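You operate a simulated robot arm through the tools that you are given. There is no shell and no other tool. Be economical: measure what you need, move in short steps, check, and stop when the job is done.

The job below is to be done with a simulated two-armed robot. You get a single attempt, and the scene is never put back.

## Task
Press the panel on the press bed for 7 seconds and move it to the roller bed.
Fine: switch on, set the knob, close with both buttons, open at DONE; switch off before you reach in; lay it square and zero the roller.

Only the result counts: the job must be done as asked and must still hold three seconds after the hand-in. Knocking over, shifting, dropping, spilling or breaking anything else fails it.

## Robot
Two 6-joint arms with two-finger parallel grippers on one trunk, on a base that drives. Base frame: it is fixed to the floor where the robot stands at the start and does not move with it; the origin is under the middle of the robot, x ahead of it, y to its left, z up. Readings come in cm, degrees, newtons and seconds.
The left shoulder is at the start at [7, 16.6, 140.6], the right one opposite. With the tool pointing down near the work surface each hand reaches from about 10 to 42 cm from the robot's upright axis, wherever it stands, measured 20 degrees to its own side. Places, roughly: foam panel [100, -175, 25]; left close button [70, 0, 80]; pattern press [90, -20, 90]; pattern press open key [70, -10, 80]; pattern press switch [80, 0, 90]; pattern press time knob [100, 0, 90]; right close button [70, -50, 80]; roller bed [80, 30, 80]; roller zero key [100, 40, 90]. Payload 3.91 kg a hand.
Tool frame (each hand has its own): the origin (TCP) lies between the finger pads and is the grasp point; the fingertips stand 3 cm ahead of it; z points along the fingers, y is the line along which they close. Largest opening 11 cm; finger width 2, thickness 1; the body of the gripper, 4.8 by 11.2 cm, starts 5.5 cm behind the TCP.
Orientation is that of the tool frame in the base frame, as a unit quaternion [w, x, y, z]. With the fingers straight down and closing along the base's y, the tool's x points along the base's -x, its y along +y and its z along -z.

## Interface
- The arms move only by the tool play_rows. It takes "left_plan", "right_plan" or both (then of equal length, played together; a hand with none holds still); each is a list of rows, each an object (a shift or turn left out is 0, a gripper value left out holds the last) with "travel": the shift along the base's x, y, z in units of 300 mm (1.0 is 300 mm), a list of three; "delta_rot": the turn, a rotation vector about the base's x, y, z in units of 60 degrees (1.0 is 60 degrees), a list of three; "hand": the finger opening in cm, from 0 to 11. In form: [{"travel": [dx, dy, dz], "delta_rot": [wx, wy, wz], "hand": hand}, ...]. A call has 1 to 12 rows; each row is the pose to reach, as a shift and turn from the pose commanded when the call began. A call with a number of a shift or a turn outside -1 to 1 is refused whole. A row lasts 0.2 s, in which the tool goes at most 5 cm and 8.6 degrees; a call with a longer step from one row to the next is refused whole, and so is a gripper value outside its range. Where a pose cannot be reached the arm comes as near as it can. A force on the tool above 40 N (or 10 N above the force at the start of the call, whichever is more), or a blocked arm, ends the call early, and 0.2 s more pass. The fingers move at their own pace (about 10.8 cm/s each) and stop on an object; they squeeze with about 34 N. The grip force told is the motor's: it shows also when the fingers shut on nothing. Time passes only in rows, and 0.2 s behind the last, so rows that repeat a pose let the fingers close. It gives the time, the measured TCP pose, the force on the tool (base axes), the opening and the grip force at its end, in the units of the frame above (readings bear some noise), with the torque about the TCP (base axes, N m) and any sound that the robot's microphone picked up.
- Cameras (640 x 400 px; columns grow to the right, rows downward): "scene" is now at [13.11, 0.67, 162.22]; the picture's right is [0.09, -1.00, -0.00], its down [-0.69, -0.06, -0.72] and it looks along [0.71, 0.07, -0.70] (base axes); focal length 253 px, centre (320, 200). "left" rides on the left gripper at [7.7, -0.7, -11.4] in its tool frame; the picture's right is [0.09, 1.00, 0.00], its down [-0.80, 0.07, -0.59] and it looks along [-0.59, 0.05, 0.80] (tool axes); focal length 270 px, centre (320, 200). "right" rides on the right gripper at [7.7, 0.7, -11.4] in its tool frame; the picture's right is [-0.09, 1.00, 0.00], its down [-0.80, -0.07, -0.59] and it looks along [-0.59, -0.05, 0.80] (tool axes); focal length 270 px, centre (320, 200). There is no depth. A picture from a camera that has moved, and an enlarged one, comes with that camera's place and axes in the base frame and with its lens.
- capture(camera): a new picture of that camera. No time passes.
- raise_lower(by): slides the trunk up (or, below 0, down) by that many cm; the arms and the scene camera ride with it, the base frame stays. It gives what a move gives, with no picture.
- base_move(legs): drives the robot by 1 to 6 legs, each [ahead, left, turn to the left] in cm, cm and degrees, along the robot's own axes; the way and the turn of a leg run together, so that a leg with both is an arc; at most 150 cm and 180 degrees a leg. The arms and the cameras ride along, it lands a little off, and it stops where it bumps. It gives what a move gives.
- aim_head(pan, tilt): turns the head with the scene camera to pan (to the left, within 86 degrees either way) and tilt (down, from -29 to 69), counted from straight ahead of the robot. It gives what a move gives.
- zoom(camera, box): a new picture of the part [left, top, right, bottom] of that camera's present view, enlarged. No time passes.
- finish_job(): hands the job in; it is judged then, once.

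Work in short steps. Places have to be worked out from the pictures, the camera data and where the tool is seen: move nearer, look again, correct. Check each grasp and each placing, and mend what went wrong. You have 120 turns and 100 pictures in all, those below and enlarged ones among them. Open the grippers and draw the arms clear of the work before you hand the job in, unless the task says otherwise; then end with one line.

The tools are called after "Request:" as name(argument=value, ...) on one line, values as JSON. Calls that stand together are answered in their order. play_rows: Moves the arms, as the interface text tells. Its arguments: {"type":"object","properties":{"left_plan":{"type":"array","items":{"type":"object","properties":{"travel":{"type":"array","items":{"type":"number"}},"delta_rot":{"type":"array","items":{"type":"number"}},"hand":{"type":"number"}}}},"right_plan":{"type":"array","items":{"type":"object","properties":{"travel":{"type":"array","items":{"type":"number"}},"delta_rot":{"type":"array","items":{"type":"number"}},"hand":{"type":"number"}}}}},"required":[]} The other tools are called the same way: raise_lower (by) slides the trunk up or down; base_move (legs) drives the base; aim_head (pan, tilt) turns the head that bears the scene camera; capture (camera) takes a picture; zoom (camera, box) takes an enlarged picture of a part of a camera's view; finish_job () hands the job in.

At the start:

```text
clock: 0.0
left_position: [63.05, 19.8, 99.99]
left_tool_rot: [0.0, 0.0, 1.0, 0.0]
left_force: [0.2, -0.4, -0.5]
left_torque: [0.02, 0.01, -0.02]
left_grip_width: 11.01
left_gripper_force: 0.1
right_position: [60.44, -33.69, 100.0]
right_tool_rot: [0.0, 0.0, 1.0, 0.001]
right_force: [-0.5, 0.8, -0.7]
right_torque: [0.02, -0.01, -0.02]
right_grip_width: 11.01
right_gripper_force: 0.0
trunk travel left (down, up): [-90.1, 3.9]
robot x, y, heading: [-0.12, 0.16, 0.1]
head pan, tilt: [5.2, 44.2]
```

scene: 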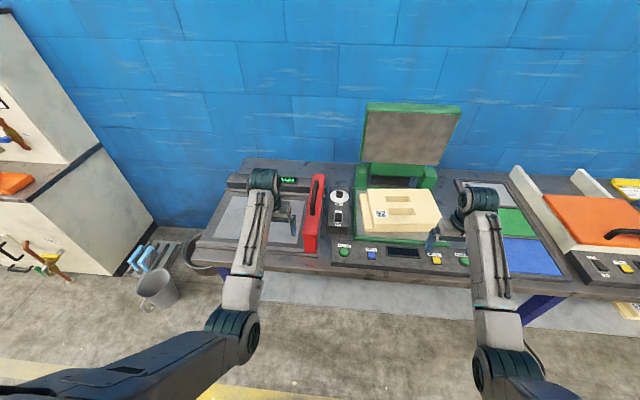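
right: 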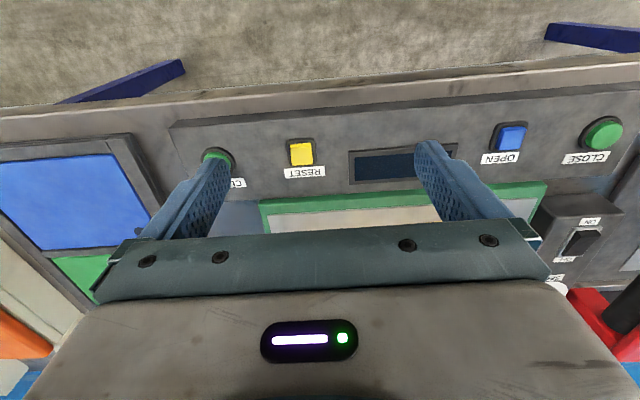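
left: 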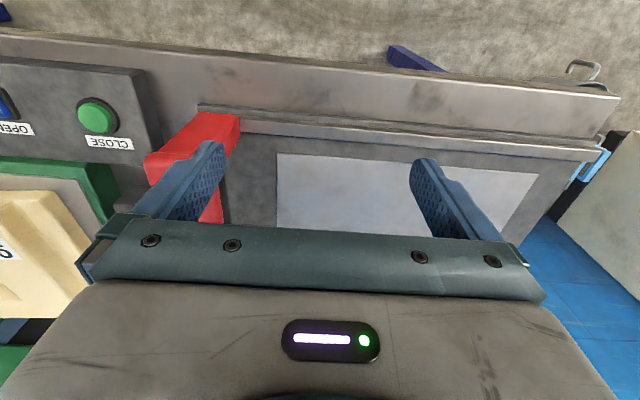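

I'll zoom the scene view on the press area and on the right-hand side to learn the layout before moving.

Request:
zoom(camera="scene", box=[320, 90, 480, 290])

Request:
zoom(camera="scene", box=[180, 150, 340, 280])

Request:
aim_head(pan=-45, tilt=44)

Request:
capture(camera="scene")

```text
2.00 times, centred on (400, 190) of scene
camera zoom: at [13.11, 0.67, 162.22], right [0.09, -1.0, 0.0], down [-0.69, -0.06, -0.72], along [0.71, 0.07, -0.7], focal length 505 px, centre (160, 220)
```

zoom: 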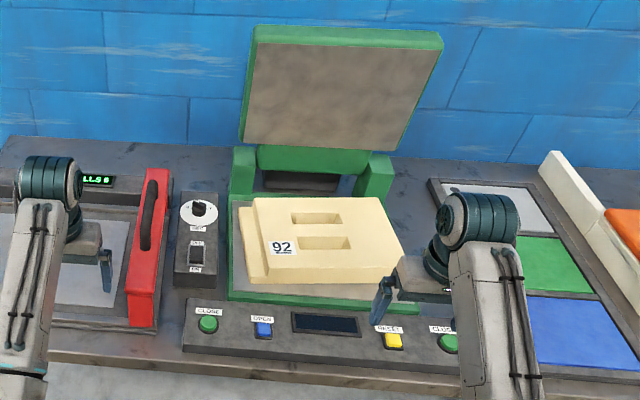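

```text
3.08 times, centred on (260, 215) of scene
camera zoom: at [13.11, 0.67, 162.22], right [0.09, -1.0, 0.0], down [-0.69, -0.06, -0.72], along [0.71, 0.07, -0.7], focal length 777 px, centre (505, 154)
```

zoom: 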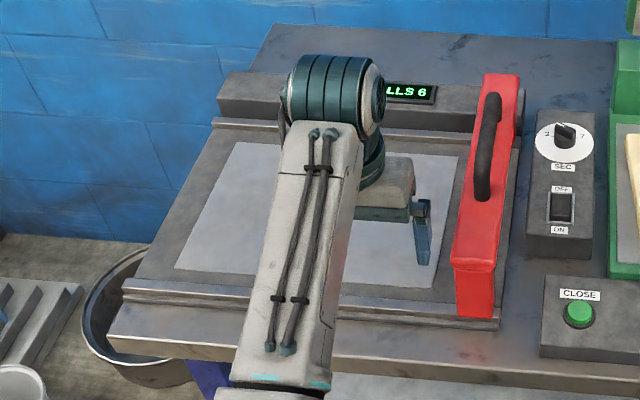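

```text
clock: 1.2
left_position: [63.07, 19.91, 99.93]
left_tool_rot: [0.0, 0.0, 1.0, 0.0]
left_force: [-0.9, -0.9, 0.0]
left_torque: [0.05, 0.0, -0.01]
left_grip_width: 10.99
left_gripper_force: 0.1
right_position: [60.46, -33.67, 99.93]
right_tool_rot: [0.0, 0.0, 1.0, 0.001]
right_force: [1.3, -0.2, 0.1]
right_torque: [-0.01, 0.0, 0.02]
right_grip_width: 11.0
right_gripper_force: 0.1
trunk travel left (down, up): [-90.1, 3.9]
robot x, y, heading: [-0.27, 0.06, -0.1]
head pan, tilt: [-45.0, 44.0]
```

```text
94 pictures are left
camera scene: at [10.76, -5.87, 162.24], right [-0.71, -0.71, 0.0], down [-0.49, 0.49, -0.72], along [0.51, -0.51, -0.69], focal length 253 px, centre (320, 200)
```

scene: 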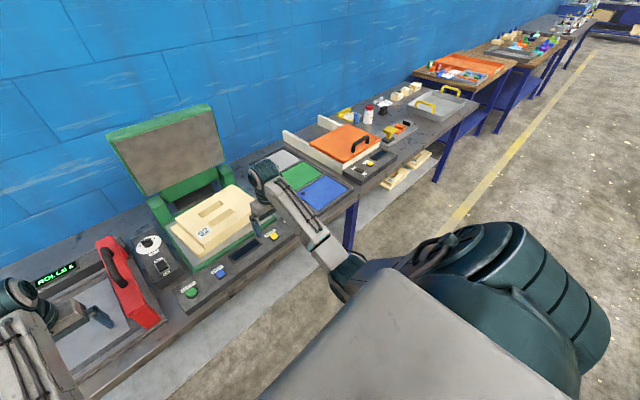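

There's a cream slab labelled 92 on the press bed and also cream slabs on a low shelf to the right. I zoom on both to identify them.

Request:
zoom(camera="scene", box=[340, 130, 470, 211])

Request:
zoom(camera="scene", box=[150, 170, 280, 300])

```text
4.92 times, centred on (405, 170) of scene
camera zoom: at [10.76, -5.87, 162.24], right [-0.71, -0.71, 0.0], down [-0.49, 0.49, -0.72], along [0.51, -0.51, -0.69], focal length 1244 px, centre (-98, 345)
```

zoom: 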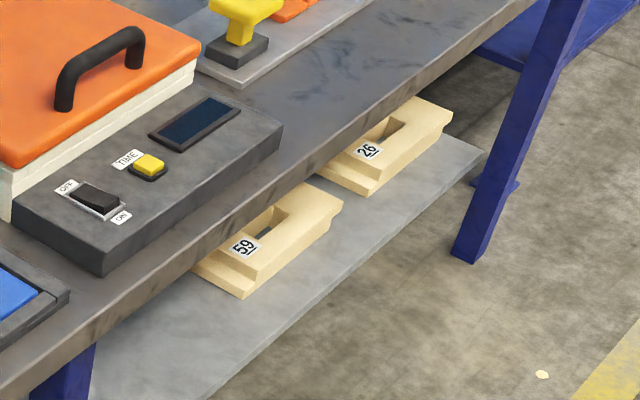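

```text
3.08 times, centred on (215, 235) of scene
camera zoom: at [10.76, -5.87, 162.24], right [-0.71, -0.71, 0.0], down [-0.49, 0.49, -0.72], along [0.51, -0.51, -0.69], focal length 777 px, centre (643, 92)
```

zoom: 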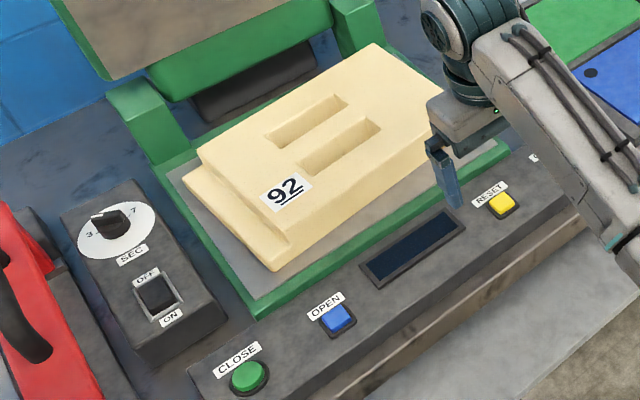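

Three foam panels exist; 92 is the one on the press bed, so that's mine. I'll back the right hand away to clear the view and put the left hand higher above the switch/knob box to look at it.

Request:
play_rows(left_plan=[{"travel": [0, 0, 0.15], "hand": 0}, {"travel": [0.12, -0.1, 0.3], "hand": 0}, {"travel": [0.24, -0.2, 0.35], "hand": 0}, {"travel": [0.36, -0.3, 0.35], "hand": 0}, {"travel": [0.45, -0.4, 0.35], "hand": 0}, {"travel": [0.45, -0.4, 0.35], "hand": 0}], right_plan=[{"travel": [-0.1, 0, 0.1], "hand": 0}, {"travel": [-0.2, -0.1, 0.1], "hand": 0}, {"travel": [-0.3, -0.2, 0.1], "hand": 0}, {"travel": [-0.4, -0.3, 0.1], "hand": 0}, {"travel": [-0.5, -0.4, 0.1], "hand": 0}, {"travel": [-0.5, -0.4, 0.1], "hand": 0}])

Request:
aim_head(pan=-10, tilt=44)

Request:
capture(camera="left")

Request:
capture(camera="scene")

```text
refused: row 2 steps farther than a row can; nothing moved
```

```text
clock: 2.2
left_position: [62.96, 19.72, 99.92]
left_tool_rot: [0.0, 0.0, 1.0, 0.001]
left_force: [0.4, -0.1, -0.3]
left_torque: [-0.04, 0.01, -0.01]
left_grip_width: 10.98
left_gripper_force: 0.0
right_position: [60.38, -33.69, 99.94]
right_tool_rot: [0.0, -0.001, 1.0, 0.0]
right_force: [0.7, -0.1, -0.3]
right_torque: [0.0, 0.02, 0.02]
right_grip_width: 11.01
right_gripper_force: 0.0
trunk travel left (down, up): [-90.1, 3.9]
robot x, y, heading: [-0.18, -0.36, -0.2]
head pan, tilt: [-10.0, 44.0]
```

```text
91 pictures are left
camera left: at [55.34, 19.16, 111.43], right [-0.09, 1.0, 0.0], down [0.8, 0.07, 0.59], along [0.59, 0.05, -0.8], focal length 270 px, centre (320, 200)
```

left: 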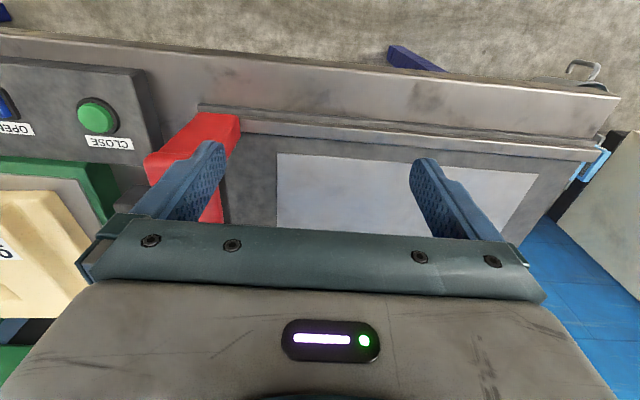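

```text
90 pictures are left
camera scene: at [13.02, -1.51, 162.25], right [-0.17, -0.98, 0.0], down [-0.68, 0.12, -0.72], along [0.71, -0.13, -0.69], focal length 253 px, centre (320, 200)
```

scene: 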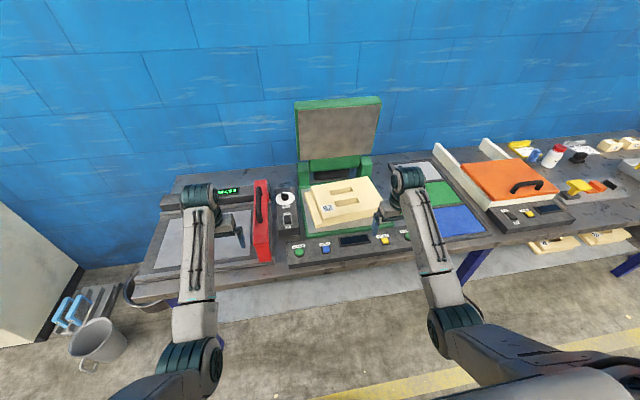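

The step was too long, so I repeat with steps under 5 cm.

Request:
play_rows(left_plan=[{"travel": [0, 0, 0.15], "hand": 0}, {"travel": [0, 0, 0.3], "hand": 0}, {"travel": [0.1, -0.1, 0.3], "hand": 0}, {"travel": [0.2, -0.2, 0.3], "hand": 0}, {"travel": [0.3, -0.3, 0.3], "hand": 0}, {"travel": [0.4, -0.4, 0.3], "hand": 0}, {"travel": [0.4, -0.4, 0.3], "hand": 0}], right_plan=[{"travel": [-0.1, 0, 0.1], "hand": 0}, {"travel": [-0.2, -0.1, 0.1], "hand": 0}, {"travel": [-0.3, -0.2, 0.1], "hand": 0}, {"travel": [-0.4, -0.3, 0.1], "hand": 0}, {"travel": [-0.5, -0.4, 0.1], "hand": 0}, {"travel": [-0.5, -0.4, 0.1], "hand": 0}, {"travel": [-0.5, -0.4, 0.1], "hand": 0}])

Request:
capture(camera="left")

Request:
zoom(camera="scene", box=[220, 90, 460, 290])

```text
clock: 3.8
left_position: [75.22, 8.1, 108.95]
left_tool_rot: [0.0, 0.0, 1.0, 0.0]
left_force: [0.2, 0.2, -0.6]
left_torque: [-0.02, -0.03, 0.03]
left_grip_width: 0.02
left_gripper_force: 34.2
left hand out of reach, approached as far as the arm can: row 1, 2, 3, 4
right_position: [45.71, -45.77, 102.88]
right_tool_rot: [0.0, 0.0, 1.0, 0.0]
right_force: [1.0, -0.1, 0.4]
right_torque: [-0.02, 0.03, 0.01]
right_grip_width: 0.0
right_gripper_force: 33.7
right hand out of reach, approached as far as the arm can: row 1, 2, 3
trunk travel left (down, up): [-90.1, 3.9]
robot x, y, heading: [-0.13, 0.14, -0.0]
head pan, tilt: [-10.0, 44.0]
```

```text
89 pictures are left
camera left: at [67.55, 7.37, 120.34], right [-0.09, 1.0, 0.0], down [0.8, 0.07, 0.59], along [0.59, 0.05, -0.8], focal length 270 px, centre (320, 200)
```

left: 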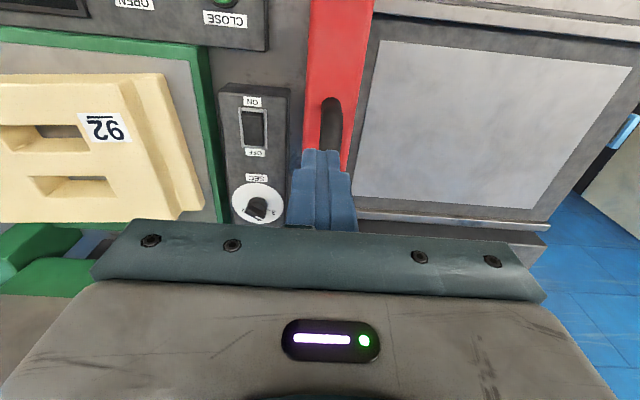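

```text
2.00 times, centred on (340, 190) of scene
camera zoom: at [13.11, -1.34, 162.24], right [-0.17, -0.98, 0.0], down [-0.68, 0.12, -0.72], along [0.71, -0.13, -0.69], focal length 505 px, centre (280, 220)
```

zoom: 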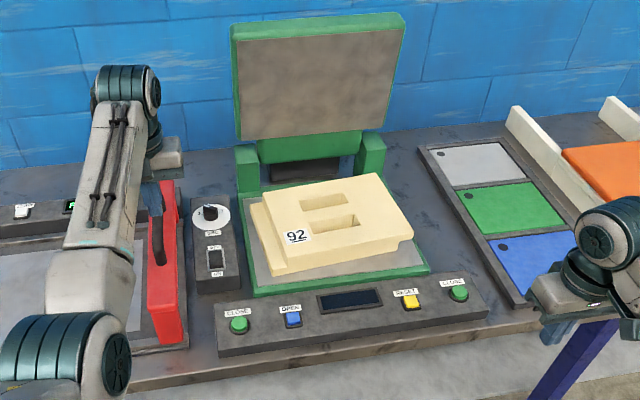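

From two views the switch is at about (81, -0.3, 87) and the knob at about (91.5, 0, 89). I zoom in to read the dial and rocker state.

Request:
zoom(camera="left", box=[210, 80, 310, 240])

Request:
zoom(camera="scene", box=[305, 185, 345, 240])

```text
2.50 times, centred on (260, 160) of left
camera zoom: at [67.55, 7.37, 120.34], right [-0.09, 1.0, 0.0], down [0.8, 0.07, 0.59], along [0.59, 0.05, -0.8], focal length 676 px, centre (470, 300)
```

zoom: 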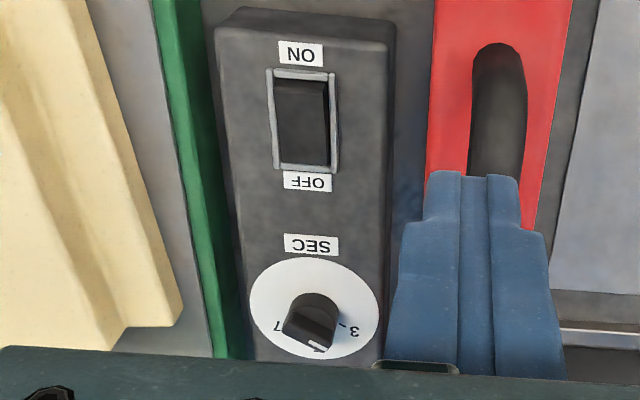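

```text
7.27 times, centred on (325, 212) of scene
camera zoom: at [13.11, -1.34, 162.24], right [-0.17, -0.98, 0.0], down [-0.68, 0.12, -0.72], along [0.71, -0.13, -0.69], focal length 1837 px, centre (284, 109)
```

zoom: 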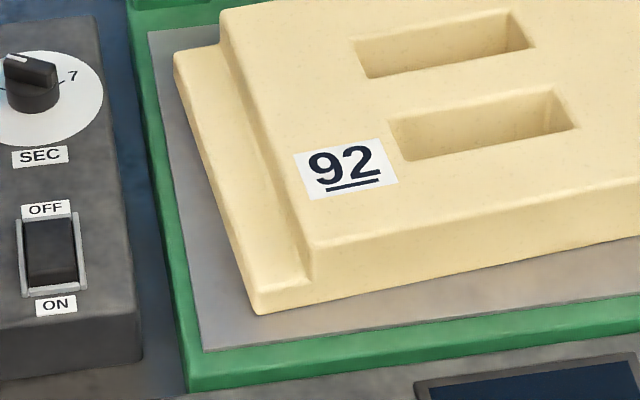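

Look again at the dial itself.

Request:
zoom(camera="scene", box=[265, 182, 313, 212])

```text
13.33 times, centred on (289, 197) of scene
camera zoom: at [13.11, -1.34, 162.24], right [-0.17, -0.98, 0.0], down [-0.68, 0.12, -0.72], along [0.71, -0.13, -0.69], focal length 3369 px, centre (733, 240)
```

zoom: 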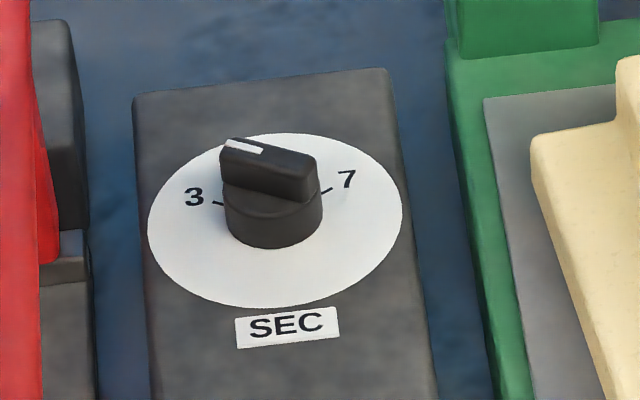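

I zoom the left-hand view of the dial for the pointer angle.

Request:
zoom(camera="left", box=[233, 180, 281, 224])

```text
9.09 times, centred on (257, 202) of left
camera zoom: at [67.55, 7.37, 120.34], right [-0.09, 1.0, 0.0], down [0.8, 0.07, 0.59], along [0.59, 0.05, -0.8], focal length 2457 px, centre (893, 182)
```

zoom: 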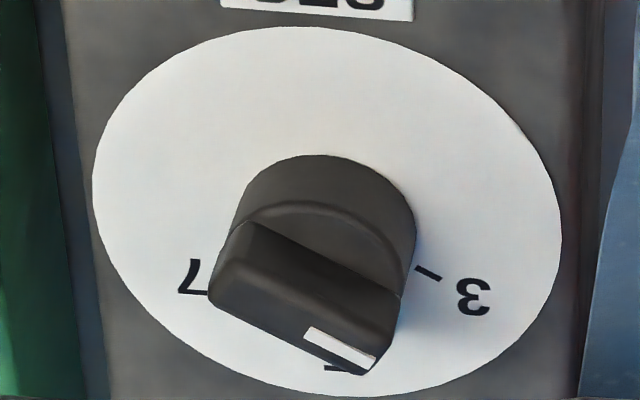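

The knob points at 3, and 7 is a clockwise turn of about 110° seen from above; the rocker runs x 79–84 at y≈0 with its ON end nearest. I'll bring the left closed fingertips over the ON end, above it.

Request:
play_rows(left_plan=[{"travel": [0.05, -0.09, 0], "hand": 0}, {"travel": [0.1, -0.18, 0], "hand": 0}, {"travel": [0.153, -0.27, 0], "hand": 0}, {"travel": [0.153, -0.27, -0.15], "hand": 0}, {"travel": [0.153, -0.27, -0.3], "hand": 0}, {"travel": [0.153, -0.27, -0.42], "hand": 0}, {"travel": [0.153, -0.27, -0.5], "hand": 0}, {"travel": [0.153, -0.27, -0.5], "hand": 0}])

Request:
capture(camera="left")

```text
clock: 5.6
left_position: [76.52, 1.54, 98.61]
left_tool_rot: [0.0, 0.0, 1.0, 0.0]
left_force: [0.0, 0.6, -0.1]
left_torque: [0.01, 0.02, -0.01]
left_grip_width: 0.0
left_gripper_force: 33.5
left hand out of reach, approached as far as the arm can: row 3, 4, 5, 6, 7, 8
right_position: [45.69, -45.83, 102.77]
right_tool_rot: [0.0, -0.001, 1.0, 0.001]
right_force: [0.7, -0.2, -0.2]
right_torque: [-0.01, 0.0, 0.01]
right_grip_width: 0.02
right_gripper_force: 34.4
trunk travel left (down, up): [-90.1, 3.9]
robot x, y, heading: [-0.15, -0.18, 0.1]
head pan, tilt: [-10.0, 44.0]
```

```text
83 pictures are left
camera left: at [68.79, 0.99, 109.99], right [-0.09, 1.0, 0.0], down [0.8, 0.07, 0.59], along [0.59, 0.05, -0.8], focal length 270 px, centre (320, 200)
```

left: 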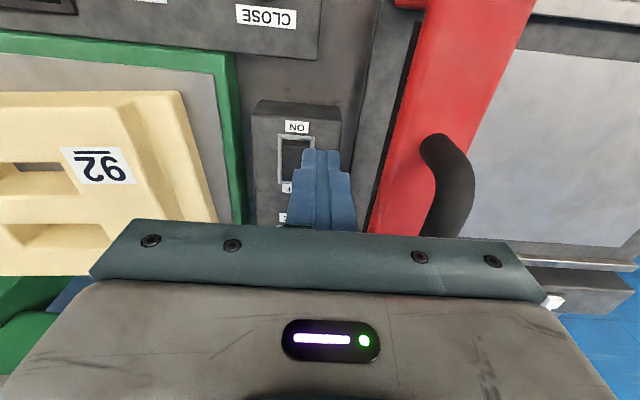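

The left arm ran out of reach at x≈76.5, so I pull it back and up, then drive the base 20 cm ahead (the table's front edge is at about x=58).

Request:
play_rows(left_plan=[{"travel": [-0.1, 0, 0.12], "hand": 0}, {"travel": [-0.2, 0, 0.24], "hand": 0}, {"travel": [-0.33, 0, 0.33], "hand": 0}, {"travel": [-0.45, 0, 0.35], "hand": 0}, {"travel": [-0.45, 0, 0.35], "hand": 0}])

Request:
base_move(legs=[[20, 0, 0]])

Request:
capture(camera="left")

```text
clock: 7.0
left_position: [67.22, 5.36, 108.91]
left_tool_rot: [0.017, -0.012, 1.0, 0.016]
left_force: [0.0, 0.2, -0.6]
left_torque: [-0.03, 0.01, 0.02]
left_grip_width: 0.0
left_gripper_force: 33.7
left hand out of reach, approached as far as the arm can: row 3, 4, 5
right_position: [45.72, -45.82, 102.72]
right_tool_rot: [0.0, 0.0, 1.0, 0.0]
right_force: [0.7, -0.5, 0.3]
right_torque: [0.01, 0.01, 0.04]
right_grip_width: 0.01
right_gripper_force: 34.6
trunk travel left (down, up): [-90.1, 3.9]
robot x, y, heading: [-0.13, -0.01, 0.1]
head pan, tilt: [-10.0, 44.0]
stopped in row 5 (left hand): the arm was blocked; the commanded pose is now the measured one
```

```text
clock: 8.6
left_position: [86.48, 5.82, 109.02]
left_tool_rot: [0.017, -0.016, 1.0, 0.015]
left_force: [-1.0, 0.3, -0.3]
left_torque: [0.01, -0.02, -0.02]
left_grip_width: 0.0
left_gripper_force: 34.2
right_position: [65.29, -45.65, 102.86]
right_tool_rot: [0.001, -0.002, 1.0, 0.0]
right_force: [0.0, -0.1, 0.2]
right_torque: [0.0, 0.0, 0.0]
right_grip_width: 0.0
right_gripper_force: 34.2
trunk travel left (down, up): [-90.1, 3.9]
robot x, y, heading: [19.66, -0.33, 0.2]
head pan, tilt: [-10.0, 44.0]
```

```text
82 pictures are left
camera left: at [78.43, 4.66, 120.12], right [-0.12, 0.99, 0.03], down [0.78, 0.08, 0.62], along [0.62, 0.09, -0.78], focal length 270 px, centre (320, 200)
```

left: 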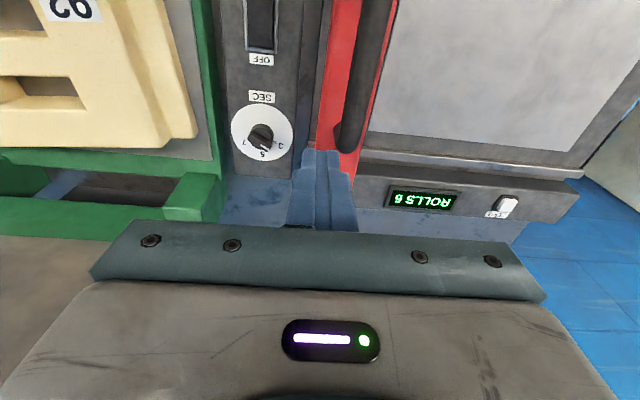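

Great view: dial shows 5 in the middle, and the zero key is at about (102, 38, 88). Now I level the left hand and bring it over the switch's ON end, descending to just above it.

Request:
play_rows(left_plan=[{"travel": [-0.05, -0.1, -0.05], "delta_rot": [-0.029, 0.0325, -0.03], "hand": 0}, {"travel": [-0.12, -0.193, -0.1], "delta_rot": [-0.029, 0.0325, -0.03], "hand": 0}, {"travel": [-0.223, -0.193, -0.2], "delta_rot": [-0.029, 0.0325, -0.03], "hand": 0}, {"travel": [-0.223, -0.193, -0.35], "delta_rot": [-0.029, 0.0325, -0.03], "hand": 0}, {"travel": [-0.223, -0.193, -0.5], "delta_rot": [-0.029, 0.0325, -0.03], "hand": 0}, {"travel": [-0.223, -0.193, -0.5], "delta_rot": [-0.029, 0.0325, -0.03], "hand": 0}])

Request:
capture(camera="left")

```text
clock: 9.5
left_position: [85.16, 9.44, 102.18]
left_tool_rot: [0.028, -0.023, 0.999, 0.034]
left_force: [0.3, -0.2, 0.3]
left_torque: [-0.02, -0.02, 0.0]
left_grip_width: 0.0
left_gripper_force: 33.7
left hand out of reach, approached as far as the arm can: row 1, 2, 3, 4
right_position: [65.29, -45.49, 102.94]
right_tool_rot: [0.003, -0.003, 1.0, 0.0]
right_force: [-0.5, 0.0, 0.6]
right_torque: [-0.01, -0.01, 0.01]
right_grip_width: 0.0
right_gripper_force: 33.8
trunk travel left (down, up): [-90.1, 3.9]
robot x, y, heading: [19.54, 0.16, 0.3]
head pan, tilt: [-10.0, 44.0]
stopped in row 4 (left hand): the force on the tool passed its limit (the readings are from after the stop); the commanded pose is now the measured one
```

```text
81 pictures are left
camera left: at [76.8, 7.5, 113.05], right [-0.14, 0.99, 0.06], down [0.76, 0.07, 0.64], along [0.63, 0.14, -0.76], focal length 270 px, centre (320, 200)
```

left: 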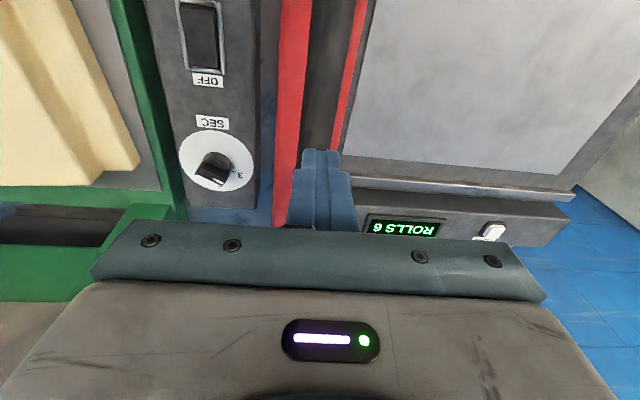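

The tip had drifted onto the red handle (top about z 99) because the high/near pose is outside the arm's range. I raise the trunk 3.9 cm, which lifts the tip off and gives the arm more room.

Request:
raise_lower(by=3.9)

Request:
play_rows(left_plan=[{"travel": [0, -0.12, 0], "hand": 0}, {"travel": [0, -0.24, 0], "hand": 0}, {"travel": [0, -0.3, 0], "hand": 0}, {"travel": [0, -0.3, 0], "hand": 0}])

```text
clock: 10.3
left_position: [85.48, 9.08, 105.64]
left_tool_rot: [0.025, -0.023, 0.999, 0.035]
left_force: [0.6, 0.0, -0.6]
left_torque: [0.0, 0.01, -0.01]
left_grip_width: 0.0
left_gripper_force: 33.9
right_position: [65.68, -45.59, 106.6]
right_tool_rot: [-0.001, -0.002, 1.0, 0.0]
right_force: [1.4, 0.1, -0.9]
right_torque: [0.01, -0.02, -0.02]
right_grip_width: 0.0
right_gripper_force: 34.2
trunk travel left (down, up): [-94.0, 0.0]
robot x, y, heading: [19.93, 0.15, 0.3]
head pan, tilt: [-10.0, 44.0]
```

```text
clock: 11.6
left_position: [88.03, 6.43, 104.47]
left_tool_rot: [0.025, -0.04, 0.997, 0.055]
left_force: [0.7, 0.5, 0.4]
left_torque: [0.01, 0.0, 0.0]
left_grip_width: 0.01
left_gripper_force: 34.6
left hand out of reach, approached as far as the arm can: row 2, 3, 4
right_position: [65.57, -45.55, 106.67]
right_tool_rot: [0.0, -0.003, 1.0, 0.0]
right_force: [0.0, -0.6, -0.4]
right_torque: [-0.01, 0.01, -0.05]
right_grip_width: 0.0
right_gripper_force: 33.5
trunk travel left (down, up): [-94.0, 0.0]
robot x, y, heading: [19.74, 0.08, 0.3]
head pan, tilt: [-10.0, 44.0]
stopped in row 4 (left hand): the arm was blocked; the commanded pose is now the measured one
```

The arm seems caught near a joint limit with a tilted wrist. I move it back out to the left, where it was comfortable at the start, and straighten the tool.

Request:
play_rows(left_plan=[{"travel": [0, 0.12, 0], "delta_rot": [-0.05, 0.024, -0.038], "hand": 0}, {"travel": [0, 0.24, 0], "delta_rot": [-0.105, 0.048, -0.077], "hand": 0}, {"travel": [0, 0.36, -0.02], "delta_rot": [-0.105, 0.048, -0.077], "hand": 0}, {"travel": [0, 0.45, -0.02], "delta_rot": [-0.105, 0.048, -0.077], "hand": 0}, {"travel": [0, 0.45, -0.02], "delta_rot": [-0.105, 0.048, -0.077], "hand": 0}])

```text
clock: 12.8
left_position: [87.91, 19.76, 103.75]
left_tool_rot: [0.0, 0.002, 1.0, -0.002]
left_force: [-0.2, 0.0, -0.9]
left_torque: [0.01, -0.02, 0.01]
left_grip_width: 0.01
left_gripper_force: 33.6
right_position: [65.58, -45.47, 106.65]
right_tool_rot: [0.0, -0.003, 1.0, 0.0]
right_force: [-0.1, 1.0, 0.4]
right_torque: [0.04, -0.02, 0.02]
right_grip_width: 0.0
right_gripper_force: 34.4
trunk travel left (down, up): [-94.0, 0.0]
robot x, y, heading: [20.0, 0.23, 0.0]
head pan, tilt: [-10.0, 44.0]
```

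Straightened and reachable, so each arm prefers targets about 20° to its own side. I'll lift the left hand to clear the handle and drive the base about 22 cm to the right so switch, knob and close buttons lie in good range.

Request:
play_rows(left_plan=[{"travel": [0.08, 0, 0.07], "hand": 0}, {"travel": [0.1, 0, 0.12], "hand": 0}, {"travel": [0.1, 0, 0.12], "hand": 0}])

```text
clock: 13.6
left_position: [91.02, 19.59, 107.52]
left_tool_rot: [0.0, 0.002, 1.0, -0.001]
left_force: [0.0, -0.7, -0.4]
left_torque: [0.02, 0.01, 0.0]
left_grip_width: 0.0
left_gripper_force: 34.2
right_position: [65.49, -45.42, 106.72]
right_tool_rot: [0.0, -0.003, 1.0, -0.001]
right_force: [0.6, 0.1, -0.4]
right_torque: [0.0, -0.01, 0.03]
right_grip_width: 0.01
right_gripper_force: 34.4
trunk travel left (down, up): [-94.0, 0.0]
robot x, y, heading: [19.61, 0.13, 0.4]
head pan, tilt: [-10.0, 44.0]
```

Tip is at z≈104.5, above the handle. Now I drive to the right.

Request:
base_move(legs=[[0, -20, 0]])

Request:
capture(camera="left")

Request:
capture(camera="scene")

```text
clock: 15.2
left_position: [91.01, 0.06, 107.37]
left_tool_rot: [0.0, 0.002, 1.0, -0.003]
left_force: [0.9, -0.1, 0.0]
left_torque: [-0.03, 0.01, 0.01]
left_grip_width: 0.01
left_gripper_force: 33.4
right_position: [65.7, -65.23, 106.81]
right_tool_rot: [0.0, -0.003, 1.0, -0.002]
right_force: [-0.4, -0.2, -0.2]
right_torque: [0.0, 0.0, -0.03]
right_grip_width: 0.0
right_gripper_force: 34.0
trunk travel left (down, up): [-94.0, 0.0]
robot x, y, heading: [19.64, -19.97, 0.4]
head pan, tilt: [-10.0, 44.0]
```

```text
80 pictures are left
camera left: at [83.41, -0.63, 118.83], right [-0.08, 1.0, -0.01], down [0.8, 0.07, 0.59], along [0.59, 0.05, -0.8], focal length 270 px, centre (320, 200)
```

left: 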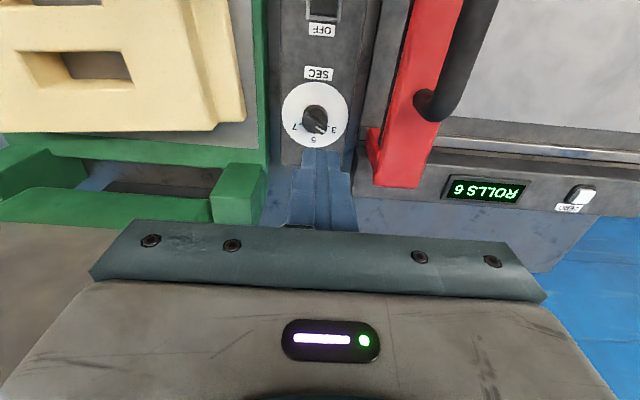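

```text
79 pictures are left
camera scene: at [32.84, -20.87, 166.15], right [-0.17, -0.99, 0.0], down [-0.68, 0.11, -0.72], along [0.71, -0.12, -0.69], focal length 253 px, centre (320, 200)
```

scene: 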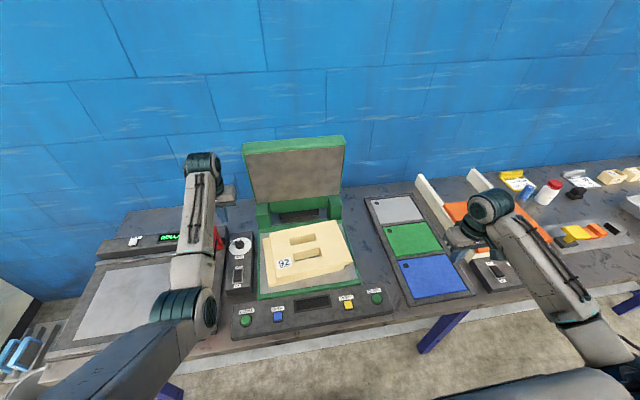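

Now the left hand can work here. Knob ≈ (94, -0.4, 88.5); switch ON end ≈ (79.8, 0, 87.5). I move back and down to hover over the ON end.

Request:
play_rows(left_plan=[{"travel": [-0.12, -0.005, -0.08], "hand": 0}, {"travel": [-0.25, -0.008, -0.16], "hand": 0}, {"travel": [-0.373, -0.008, -0.22], "hand": 0}, {"travel": [-0.373, -0.008, -0.36], "hand": 0}, {"travel": [-0.373, -0.008, -0.45], "hand": 0}, {"travel": [-0.373, -0.008, -0.45], "hand": 0}])

Request:
zoom(camera="left", box=[240, 60, 400, 220])

Request:
zoom(camera="scene", box=[200, 220, 280, 320])

```text
clock: 16.6
left_position: [79.73, -0.53, 94.12]
left_tool_rot: [0.0, 0.002, 1.0, -0.001]
left_force: [1.4, 0.2, -0.4]
left_torque: [-0.01, 0.0, 0.0]
left_grip_width: 0.0
left_gripper_force: 34.0
right_position: [65.71, -65.63, 106.62]
right_tool_rot: [0.001, -0.003, 1.0, 0.0]
right_force: [-0.6, 0.2, -0.5]
right_torque: [-0.01, 0.01, 0.01]
right_grip_width: 0.0
right_gripper_force: 33.5
trunk travel left (down, up): [-94.0, 0.0]
robot x, y, heading: [20.02, -19.81, 0.3]
head pan, tilt: [-10.0, 44.0]
```

```text
2.50 times, centred on (320, 140) of left
camera zoom: at [71.95, -1.22, 105.46], right [-0.08, 1.0, 0.0], down [0.8, 0.07, 0.59], along [0.59, 0.05, -0.8], focal length 676 px, centre (320, 350)
```

zoom: 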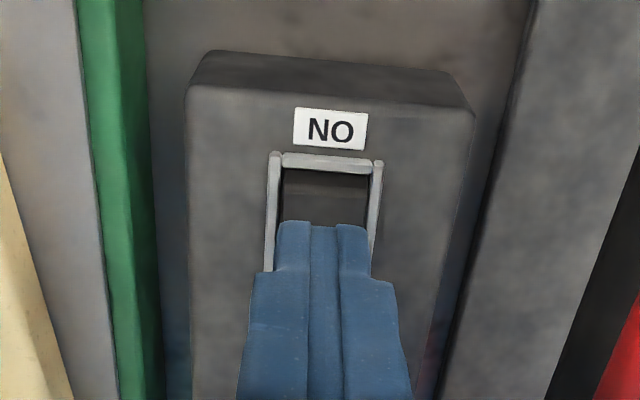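

```text
4.00 times, centred on (240, 270) of scene
camera zoom: at [32.75, -21.48, 166.15], right [-0.17, -0.99, 0.0], down [-0.68, 0.12, -0.72], along [0.71, -0.12, -0.69], focal length 1011 px, centre (640, -80)
```

zoom: 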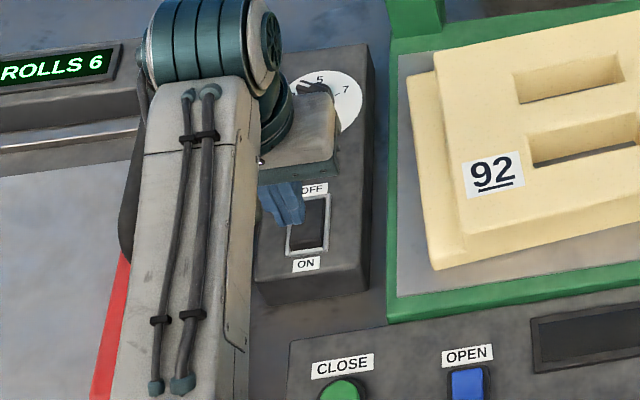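

Fingertips are nearly above the ON end. I shift 0.8 cm ahead and press down in small steps until the force rises, then lift.

Request:
play_rows(left_plan=[{"travel": [0.027, 0.006, 0], "hand": 0}, {"travel": [0.027, 0.006, -0.04], "hand": 0}, {"travel": [0.027, 0.006, -0.07], "hand": 0}, {"travel": [0.027, 0.006, -0.09], "hand": 0}, {"travel": [0.027, 0.006, -0.105], "hand": 0}, {"travel": [0.027, 0.006, -0.12], "hand": 0}, {"travel": [0.027, 0.006, -0.13], "hand": 0}, {"travel": [0.027, 0.006, -0.14], "hand": 0}])

Request:
zoom(camera="left", box=[240, 60, 400, 220])

```text
clock: 18.4
left_position: [80.74, -0.4, 89.69]
left_tool_rot: [0.0, 0.002, 1.0, -0.001]
left_force: [-0.5, -0.7, -0.2]
left_torque: [-0.03, -0.02, 0.0]
left_grip_width: 0.0
left_gripper_force: 33.8
right_position: [65.71, -65.61, 106.73]
right_tool_rot: [0.0, -0.002, 1.0, 0.0]
right_force: [-0.9, -0.4, -0.7]
right_torque: [-0.01, 0.01, 0.0]
right_grip_width: 0.0
right_gripper_force: 34.2
trunk travel left (down, up): [-94.0, 0.0]
robot x, y, heading: [19.81, -19.69, 0.5]
head pan, tilt: [-10.0, 44.0]
```

```text
2.50 times, centred on (320, 140) of left
camera zoom: at [73.03, -1.06, 101.17], right [-0.08, 1.0, 0.0], down [0.8, 0.07, 0.59], along [0.59, 0.05, -0.8], focal length 676 px, centre (320, 350)
```

zoom: 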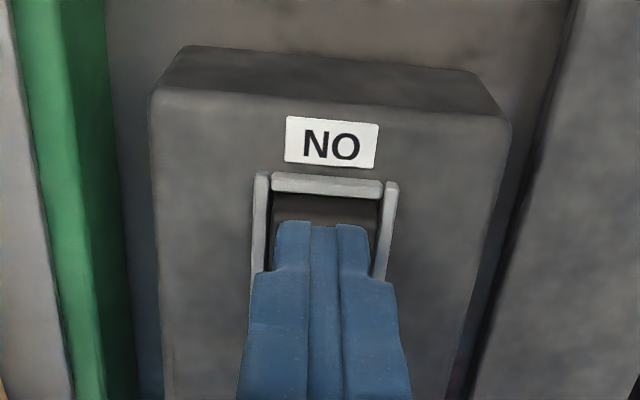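

No contact yet with the tip at 86.7; the surface is lower. I shift 0.5 cm forward and keep going down.

Request:
play_rows(left_plan=[{"travel": [0.017, 0.006, -0.01], "hand": 0}, {"travel": [0.017, 0.006, -0.025], "hand": 0}, {"travel": [0.017, 0.006, -0.04], "hand": 0}, {"travel": [0.017, 0.006, -0.055], "hand": 0}, {"travel": [0.017, 0.006, -0.07], "hand": 0}, {"travel": [0.017, 0.006, -0.085], "hand": 0}, {"travel": [0.017, 0.006, -0.1], "hand": 0}])

Request:
zoom(camera="left", box=[240, 60, 400, 220])

```text
clock: 19.4
left_position: [81.2, -0.26, 89.01]
left_tool_rot: [0.008, 0.002, 1.0, -0.001]
left_force: [-19.4, 0.0, 28.4]
left_torque: [0.05, 0.46, 0.08]
left_grip_width: 0.0
left_gripper_force: 34.2
right_position: [65.22, -65.63, 106.93]
right_tool_rot: [0.002, -0.004, 1.0, 0.0]
right_force: [0.9, -0.1, -0.3]
right_torque: [-0.01, 0.01, 0.06]
right_grip_width: 0.0
right_gripper_force: 34.1
trunk travel left (down, up): [-94.0, 0.0]
robot x, y, heading: [19.88, -20.25, 0.5]
head pan, tilt: [-10.0, 44.0]
stopped in row 5 (left hand): the force on the tool passed its limit (the readings are from after the stop); the commanded pose is now the measured one
```

```text
2.50 times, centred on (320, 140) of left
camera zoom: at [73.38, -0.91, 100.38], right [-0.09, 1.0, 0.0], down [0.79, 0.07, 0.61], along [0.6, 0.05, -0.8], focal length 676 px, centre (320, 350)
```

zoom: 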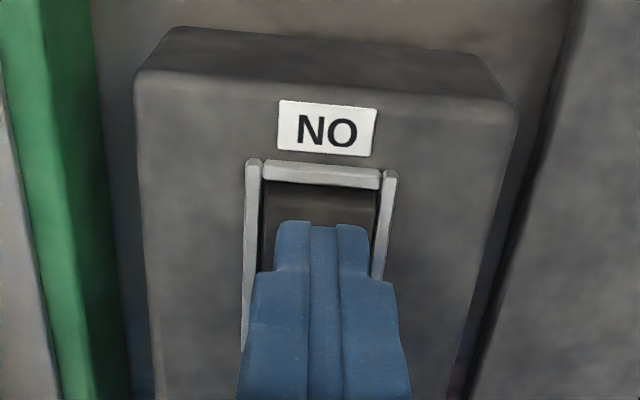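

Contact: 28 N up and 19 N toward me. I lift and back off to see which end of the rocker is down and whether the display lit.

Request:
play_rows(left_plan=[{"travel": [0, 0, 0.1], "hand": 0}, {"travel": [0, 0, 0.25], "hand": 0}, {"travel": [0, 0.1, 0.35], "hand": 0}, {"travel": [0, 0.1, 0.35], "hand": 0}])

Request:
zoom(camera="scene", box=[210, 220, 390, 332])

Request:
zoom(camera="left", box=[200, 40, 360, 220])

```text
clock: 20.4
left_position: [81.72, 2.81, 98.96]
left_tool_rot: [0.004, 0.002, 1.0, -0.001]
left_force: [0.1, -0.1, 0.0]
left_torque: [-0.03, 0.02, 0.02]
left_grip_width: 0.04
left_gripper_force: 33.6
right_position: [65.8, -65.53, 106.76]
right_tool_rot: [-0.001, -0.002, 1.0, 0.001]
right_force: [-0.9, -0.1, 0.7]
right_torque: [-0.01, 0.03, -0.04]
right_grip_width: 0.0
right_gripper_force: 33.6
trunk travel left (down, up): [-94.0, 0.0]
robot x, y, heading: [19.83, -19.88, 0.4]
head pan, tilt: [-10.0, 44.0]
```

```text
3.56 times, centred on (300, 276) of scene
camera zoom: at [33.03, -21.34, 166.13], right [-0.17, -0.99, 0.0], down [-0.69, 0.12, -0.72], along [0.71, -0.12, -0.7], focal length 898 px, centre (391, -70)
```

zoom: 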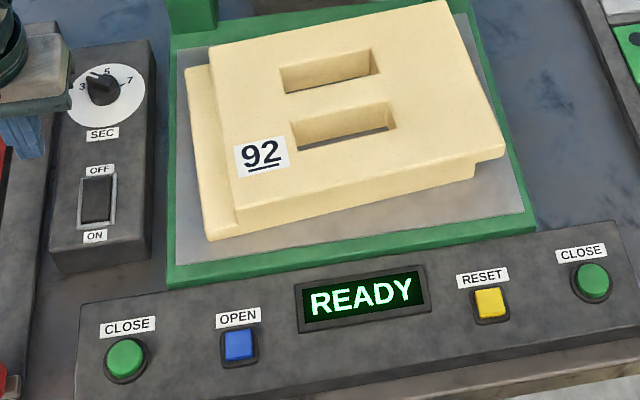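

```text
2.22 times, centred on (280, 130) of left
camera zoom: at [73.84, 2.11, 110.34], right [-0.08, 1.0, 0.0], down [0.8, 0.07, 0.6], along [0.6, 0.05, -0.8], focal length 601 px, centre (409, 356)
```

zoom: 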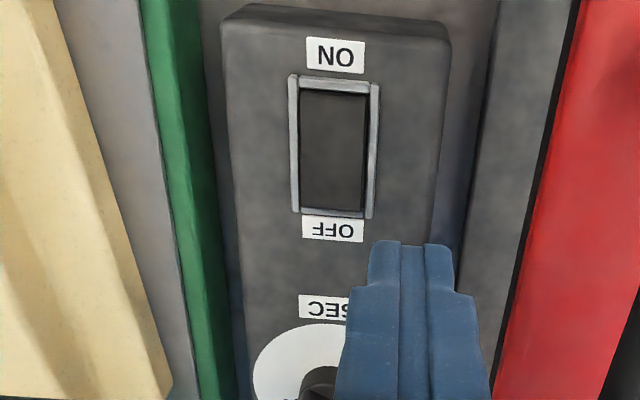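

READY — the press is on. Next the knob: I open the fingers to 5 cm, go above it at (93.8, -0.45) and yaw +58° so the fingers straddle the fin.

Request:
play_rows(left_plan=[{"travel": [0.06, -0.02, 0], "delta_rot": [0, 0, 0.13], "hand": 5}, {"travel": [0.12, -0.04, 0], "delta_rot": [0, 0, 0.26], "hand": 5}, {"travel": [0.18, -0.06, 0], "delta_rot": [0, 0, 0.39], "hand": 5}, {"travel": [0.24, -0.08, 0], "delta_rot": [0, 0, 0.52], "hand": 5}, {"travel": [0.3, -0.1, 0], "delta_rot": [0, 0, 0.65], "hand": 5}, {"travel": [0.36, -0.109, 0], "delta_rot": [0, 0, 0.78], "hand": 5}, {"travel": [0.403, -0.109, -0.065], "delta_rot": [0, 0, 0.9], "hand": 5}, {"travel": [0.403, -0.109, -0.065], "delta_rot": [0, 0, 0.967], "hand": 5}, {"travel": [0.403, -0.109, -0.065], "delta_rot": [0, 0, 0.967], "hand": 5}])

Request:
capture(camera="left")

```text
clock: 22.4
left_position: [93.69, -0.47, 97.11]
left_tool_rot: [0.005, -0.485, 0.875, 0.002]
left_force: [0.5, 0.4, 0.8]
left_torque: [0.01, 0.01, 0.02]
left_grip_width: 5.04
left_gripper_force: 0.1
right_position: [65.73, -65.59, 106.74]
right_tool_rot: [0.0, -0.003, 1.0, 0.001]
right_force: [-0.6, 0.7, 0.2]
right_torque: [0.0, 0.02, -0.01]
right_grip_width: 0.0
right_gripper_force: 34.1
trunk travel left (down, up): [-94.0, 0.0]
robot x, y, heading: [19.96, -19.77, 0.3]
head pan, tilt: [-10.0, 44.0]
```

```text
72 pictures are left
camera left: at [90.11, -7.47, 108.46], right [-0.89, 0.45, 0.0], down [0.36, 0.71, 0.6], along [0.28, 0.54, -0.8], focal length 270 px, centre (320, 200)
```

left: 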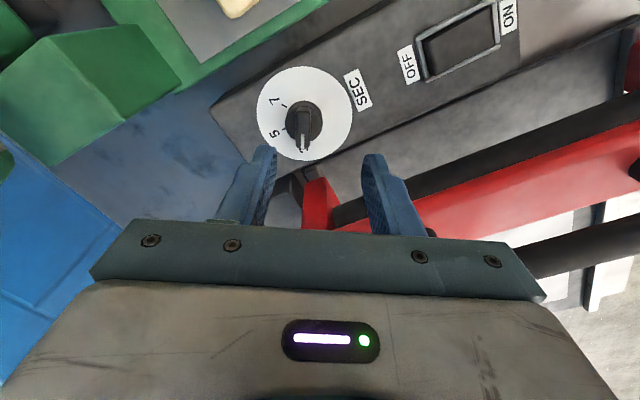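

The fin lines up with the gripper's midline but lies about 1.2 cm to one side. I shift to about (94.8, -1.05), descend until the tips straddle the fin, and look.

Request:
play_rows(left_plan=[{"travel": [0.037, -0.02, 0], "hand": 5}, {"travel": [0.037, -0.02, -0.1], "hand": 5}, {"travel": [0.037, -0.02, -0.18], "hand": 5}, {"travel": [0.037, -0.02, -0.2], "hand": 5}, {"travel": [0.037, -0.02, -0.2], "hand": 5}])

Request:
zoom(camera="left", box=[220, 60, 420, 220])

```text
clock: 23.6
left_position: [94.73, -1.09, 91.09]
left_tool_rot: [0.005, -0.483, 0.875, 0.002]
left_force: [0.7, 0.4, 0.0]
left_torque: [-0.01, 0.01, 0.02]
left_grip_width: 5.02
left_gripper_force: 0.1
right_position: [65.62, -65.59, 106.68]
right_tool_rot: [0.0, -0.003, 1.0, 0.0]
right_force: [0.2, 0.7, -0.3]
right_torque: [-0.01, 0.01, -0.01]
right_grip_width: 0.0
right_gripper_force: 33.6
trunk travel left (down, up): [-94.0, 0.0]
robot x, y, heading: [20.04, -19.89, 0.0]
head pan, tilt: [-10.0, 44.0]
```

```text
2.50 times, centred on (320, 140) of left
camera zoom: at [91.18, -8.06, 102.44], right [-0.89, 0.46, 0.0], down [0.36, 0.71, 0.6], along [0.28, 0.54, -0.8], focal length 676 px, centre (320, 350)
```

zoom: 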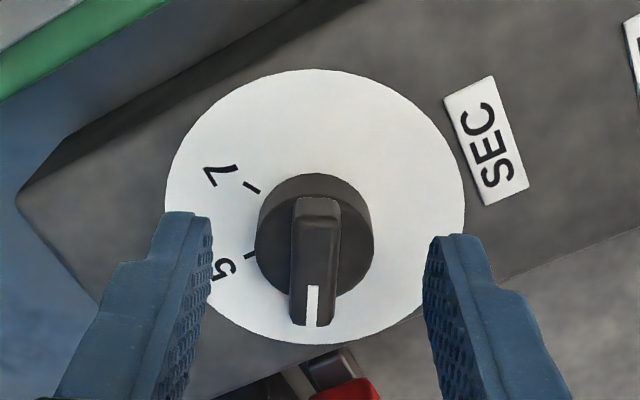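

Well centred on the fin. I descend 1.5 cm and close on it.

Request:
play_rows(left_plan=[{"travel": [0.003, 0.003, -0.025], "hand": 5}, {"travel": [0.005, 0.003, -0.05], "hand": 5}, {"travel": [0.005, 0.003, -0.05], "hand": 2.5}, {"travel": [0.005, 0.003, -0.05], "hand": 0}, {"travel": [0.005, 0.003, -0.05], "hand": 0}])

Request:
zoom(camera="left", box=[220, 60, 420, 220])

```text
clock: 24.8
left_position: [94.89, -1.02, 89.65]
left_tool_rot: [0.005, -0.483, 0.875, 0.001]
left_force: [2.9, -0.4, 1.4]
left_torque: [-0.46, 0.13, -0.06]
left_grip_width: 3.14
left_gripper_force: 45.1
right_position: [65.69, -65.5, 106.66]
right_tool_rot: [0.0, -0.003, 1.0, 0.001]
right_force: [0.7, 0.7, 0.4]
right_torque: [0.04, 0.0, 0.0]
right_grip_width: 0.0
right_gripper_force: 33.9
trunk travel left (down, up): [-94.0, 0.0]
robot x, y, heading: [19.8, -19.63, 0.2]
head pan, tilt: [-10.0, 44.0]
```

```text
2.50 times, centred on (320, 140) of left
camera zoom: at [91.32, -7.99, 100.97], right [-0.89, 0.46, 0.0], down [0.36, 0.71, 0.6], along [0.28, 0.53, -0.8], focal length 676 px, centre (320, 350)
```

zoom: 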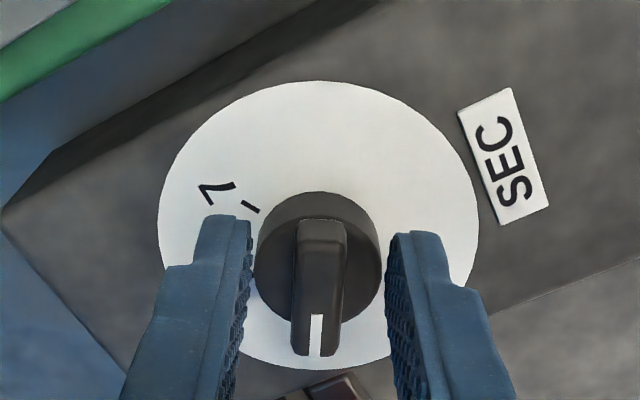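

The fingers hold the knob body at 3.1 cm. I turn it clockwise by 54° first.

Request:
play_rows(left_plan=[{"delta_rot": [0, 0, -0.12], "hand": 0}, {"delta_rot": [0, 0, -0.25], "hand": 0}, {"delta_rot": [0, 0, -0.38], "hand": 0}, {"delta_rot": [0, 0, -0.51], "hand": 0}, {"delta_rot": [0, 0, -0.64], "hand": 0}, {"delta_rot": [0, 0, -0.77], "hand": 0}, {"delta_rot": [0, 0, -0.9], "hand": 0}, {"delta_rot": [0, 0, -0.9], "hand": 0}])

Request:
zoom(camera="left", box=[220, 60, 420, 220])

```text
clock: 26.6
left_position: [94.67, -0.48, 89.51]
left_tool_rot: [0.005, -0.033, 0.999, -0.001]
left_force: [-18.1, 22.3, 0.4]
left_torque: [0.89, 1.45, 0.1]
left_grip_width: 3.15
left_gripper_force: 44.9
right_position: [65.43, -65.17, 106.9]
right_tool_rot: [0.001, -0.003, 1.0, -0.001]
right_force: [0.3, 0.4, -0.5]
right_torque: [-0.01, 0.0, -0.04]
right_grip_width: 0.0
right_gripper_force: 34.4
trunk travel left (down, up): [-94.0, 0.0]
robot x, y, heading: [19.62, -20.06, 0.1]
head pan, tilt: [-10.0, 44.0]
```

```text
2.50 times, centred on (320, 140) of left
camera zoom: at [86.86, -1.66, 100.98], right [-0.15, 0.99, 0.0], down [0.79, 0.13, 0.6], along [0.59, 0.09, -0.8], focal length 676 px, centre (320, 350)
```

zoom: 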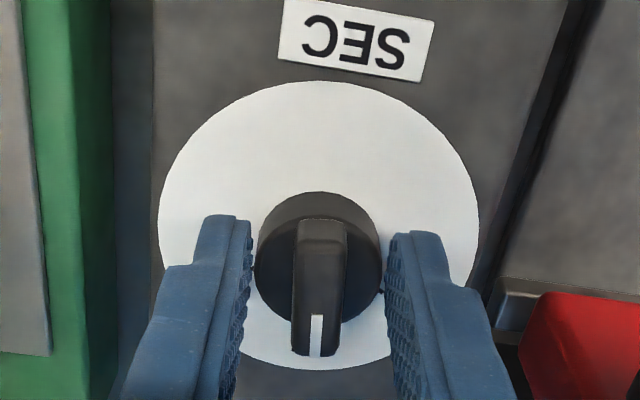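

The knob turns with the hand. I continue clockwise 57° more, easing the sideways load by shifting the hand toward the knob axis.

Request:
play_rows(left_plan=[{"travel": [-0.008, 0.018, 0], "delta_rot": [0, 0, -0.12], "hand": 0}, {"travel": [-0.008, 0.018, 0], "delta_rot": [0, 0, -0.25], "hand": 0}, {"travel": [-0.008, 0.018, 0], "delta_rot": [0, 0, -0.38], "hand": 0}, {"travel": [-0.008, 0.018, 0], "delta_rot": [0, 0, -0.51], "hand": 0}, {"travel": [-0.008, 0.018, 0], "delta_rot": [0, 0, -0.64], "hand": 0}, {"travel": [-0.008, 0.018, 0], "delta_rot": [0, 0, -0.77], "hand": 0}, {"travel": [-0.008, 0.018, 0], "delta_rot": [0, 0, -0.87], "hand": 0}, {"travel": [-0.008, 0.018, 0], "delta_rot": [0, 0, -0.95], "hand": 0}, {"travel": [-0.008, 0.018, 0], "delta_rot": [0, 0, -0.95], "hand": 0}])

Request:
zoom(camera="left", box=[220, 60, 420, 220])

```text
clock: 28.6
left_position: [94.91, 0.11, 89.51]
left_tool_rot: [0.005, 0.447, 0.895, -0.003]
left_force: [0.8, 26.1, 5.4]
left_torque: [0.77, -0.11, 0.08]
left_grip_width: 3.16
left_gripper_force: 44.7
right_position: [65.63, -65.15, 106.86]
right_tool_rot: [0.0, -0.003, 1.0, -0.002]
right_force: [0.0, -0.2, 0.5]
right_torque: [0.0, -0.02, 0.0]
right_grip_width: 0.0
right_gripper_force: 33.6
trunk travel left (down, up): [-94.0, 0.0]
robot x, y, heading: [19.66, -19.87, 0.2]
head pan, tilt: [-10.0, 44.0]
```

```text
2.50 times, centred on (320, 140) of left
camera zoom: at [89.62, 5.99, 100.95], right [0.74, 0.67, 0.0], down [0.53, -0.59, 0.6], along [0.4, -0.45, -0.8], focal length 676 px, centre (320, 350)
```

zoom: 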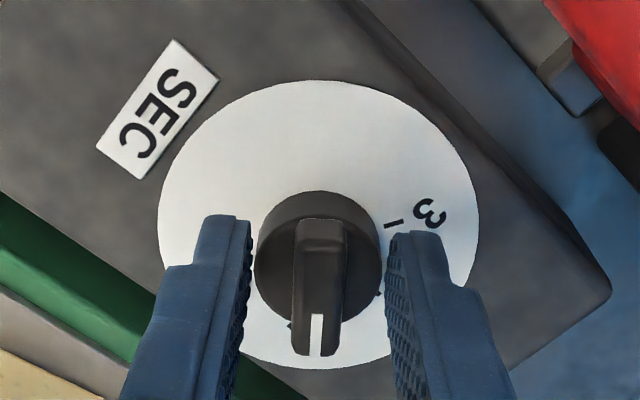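

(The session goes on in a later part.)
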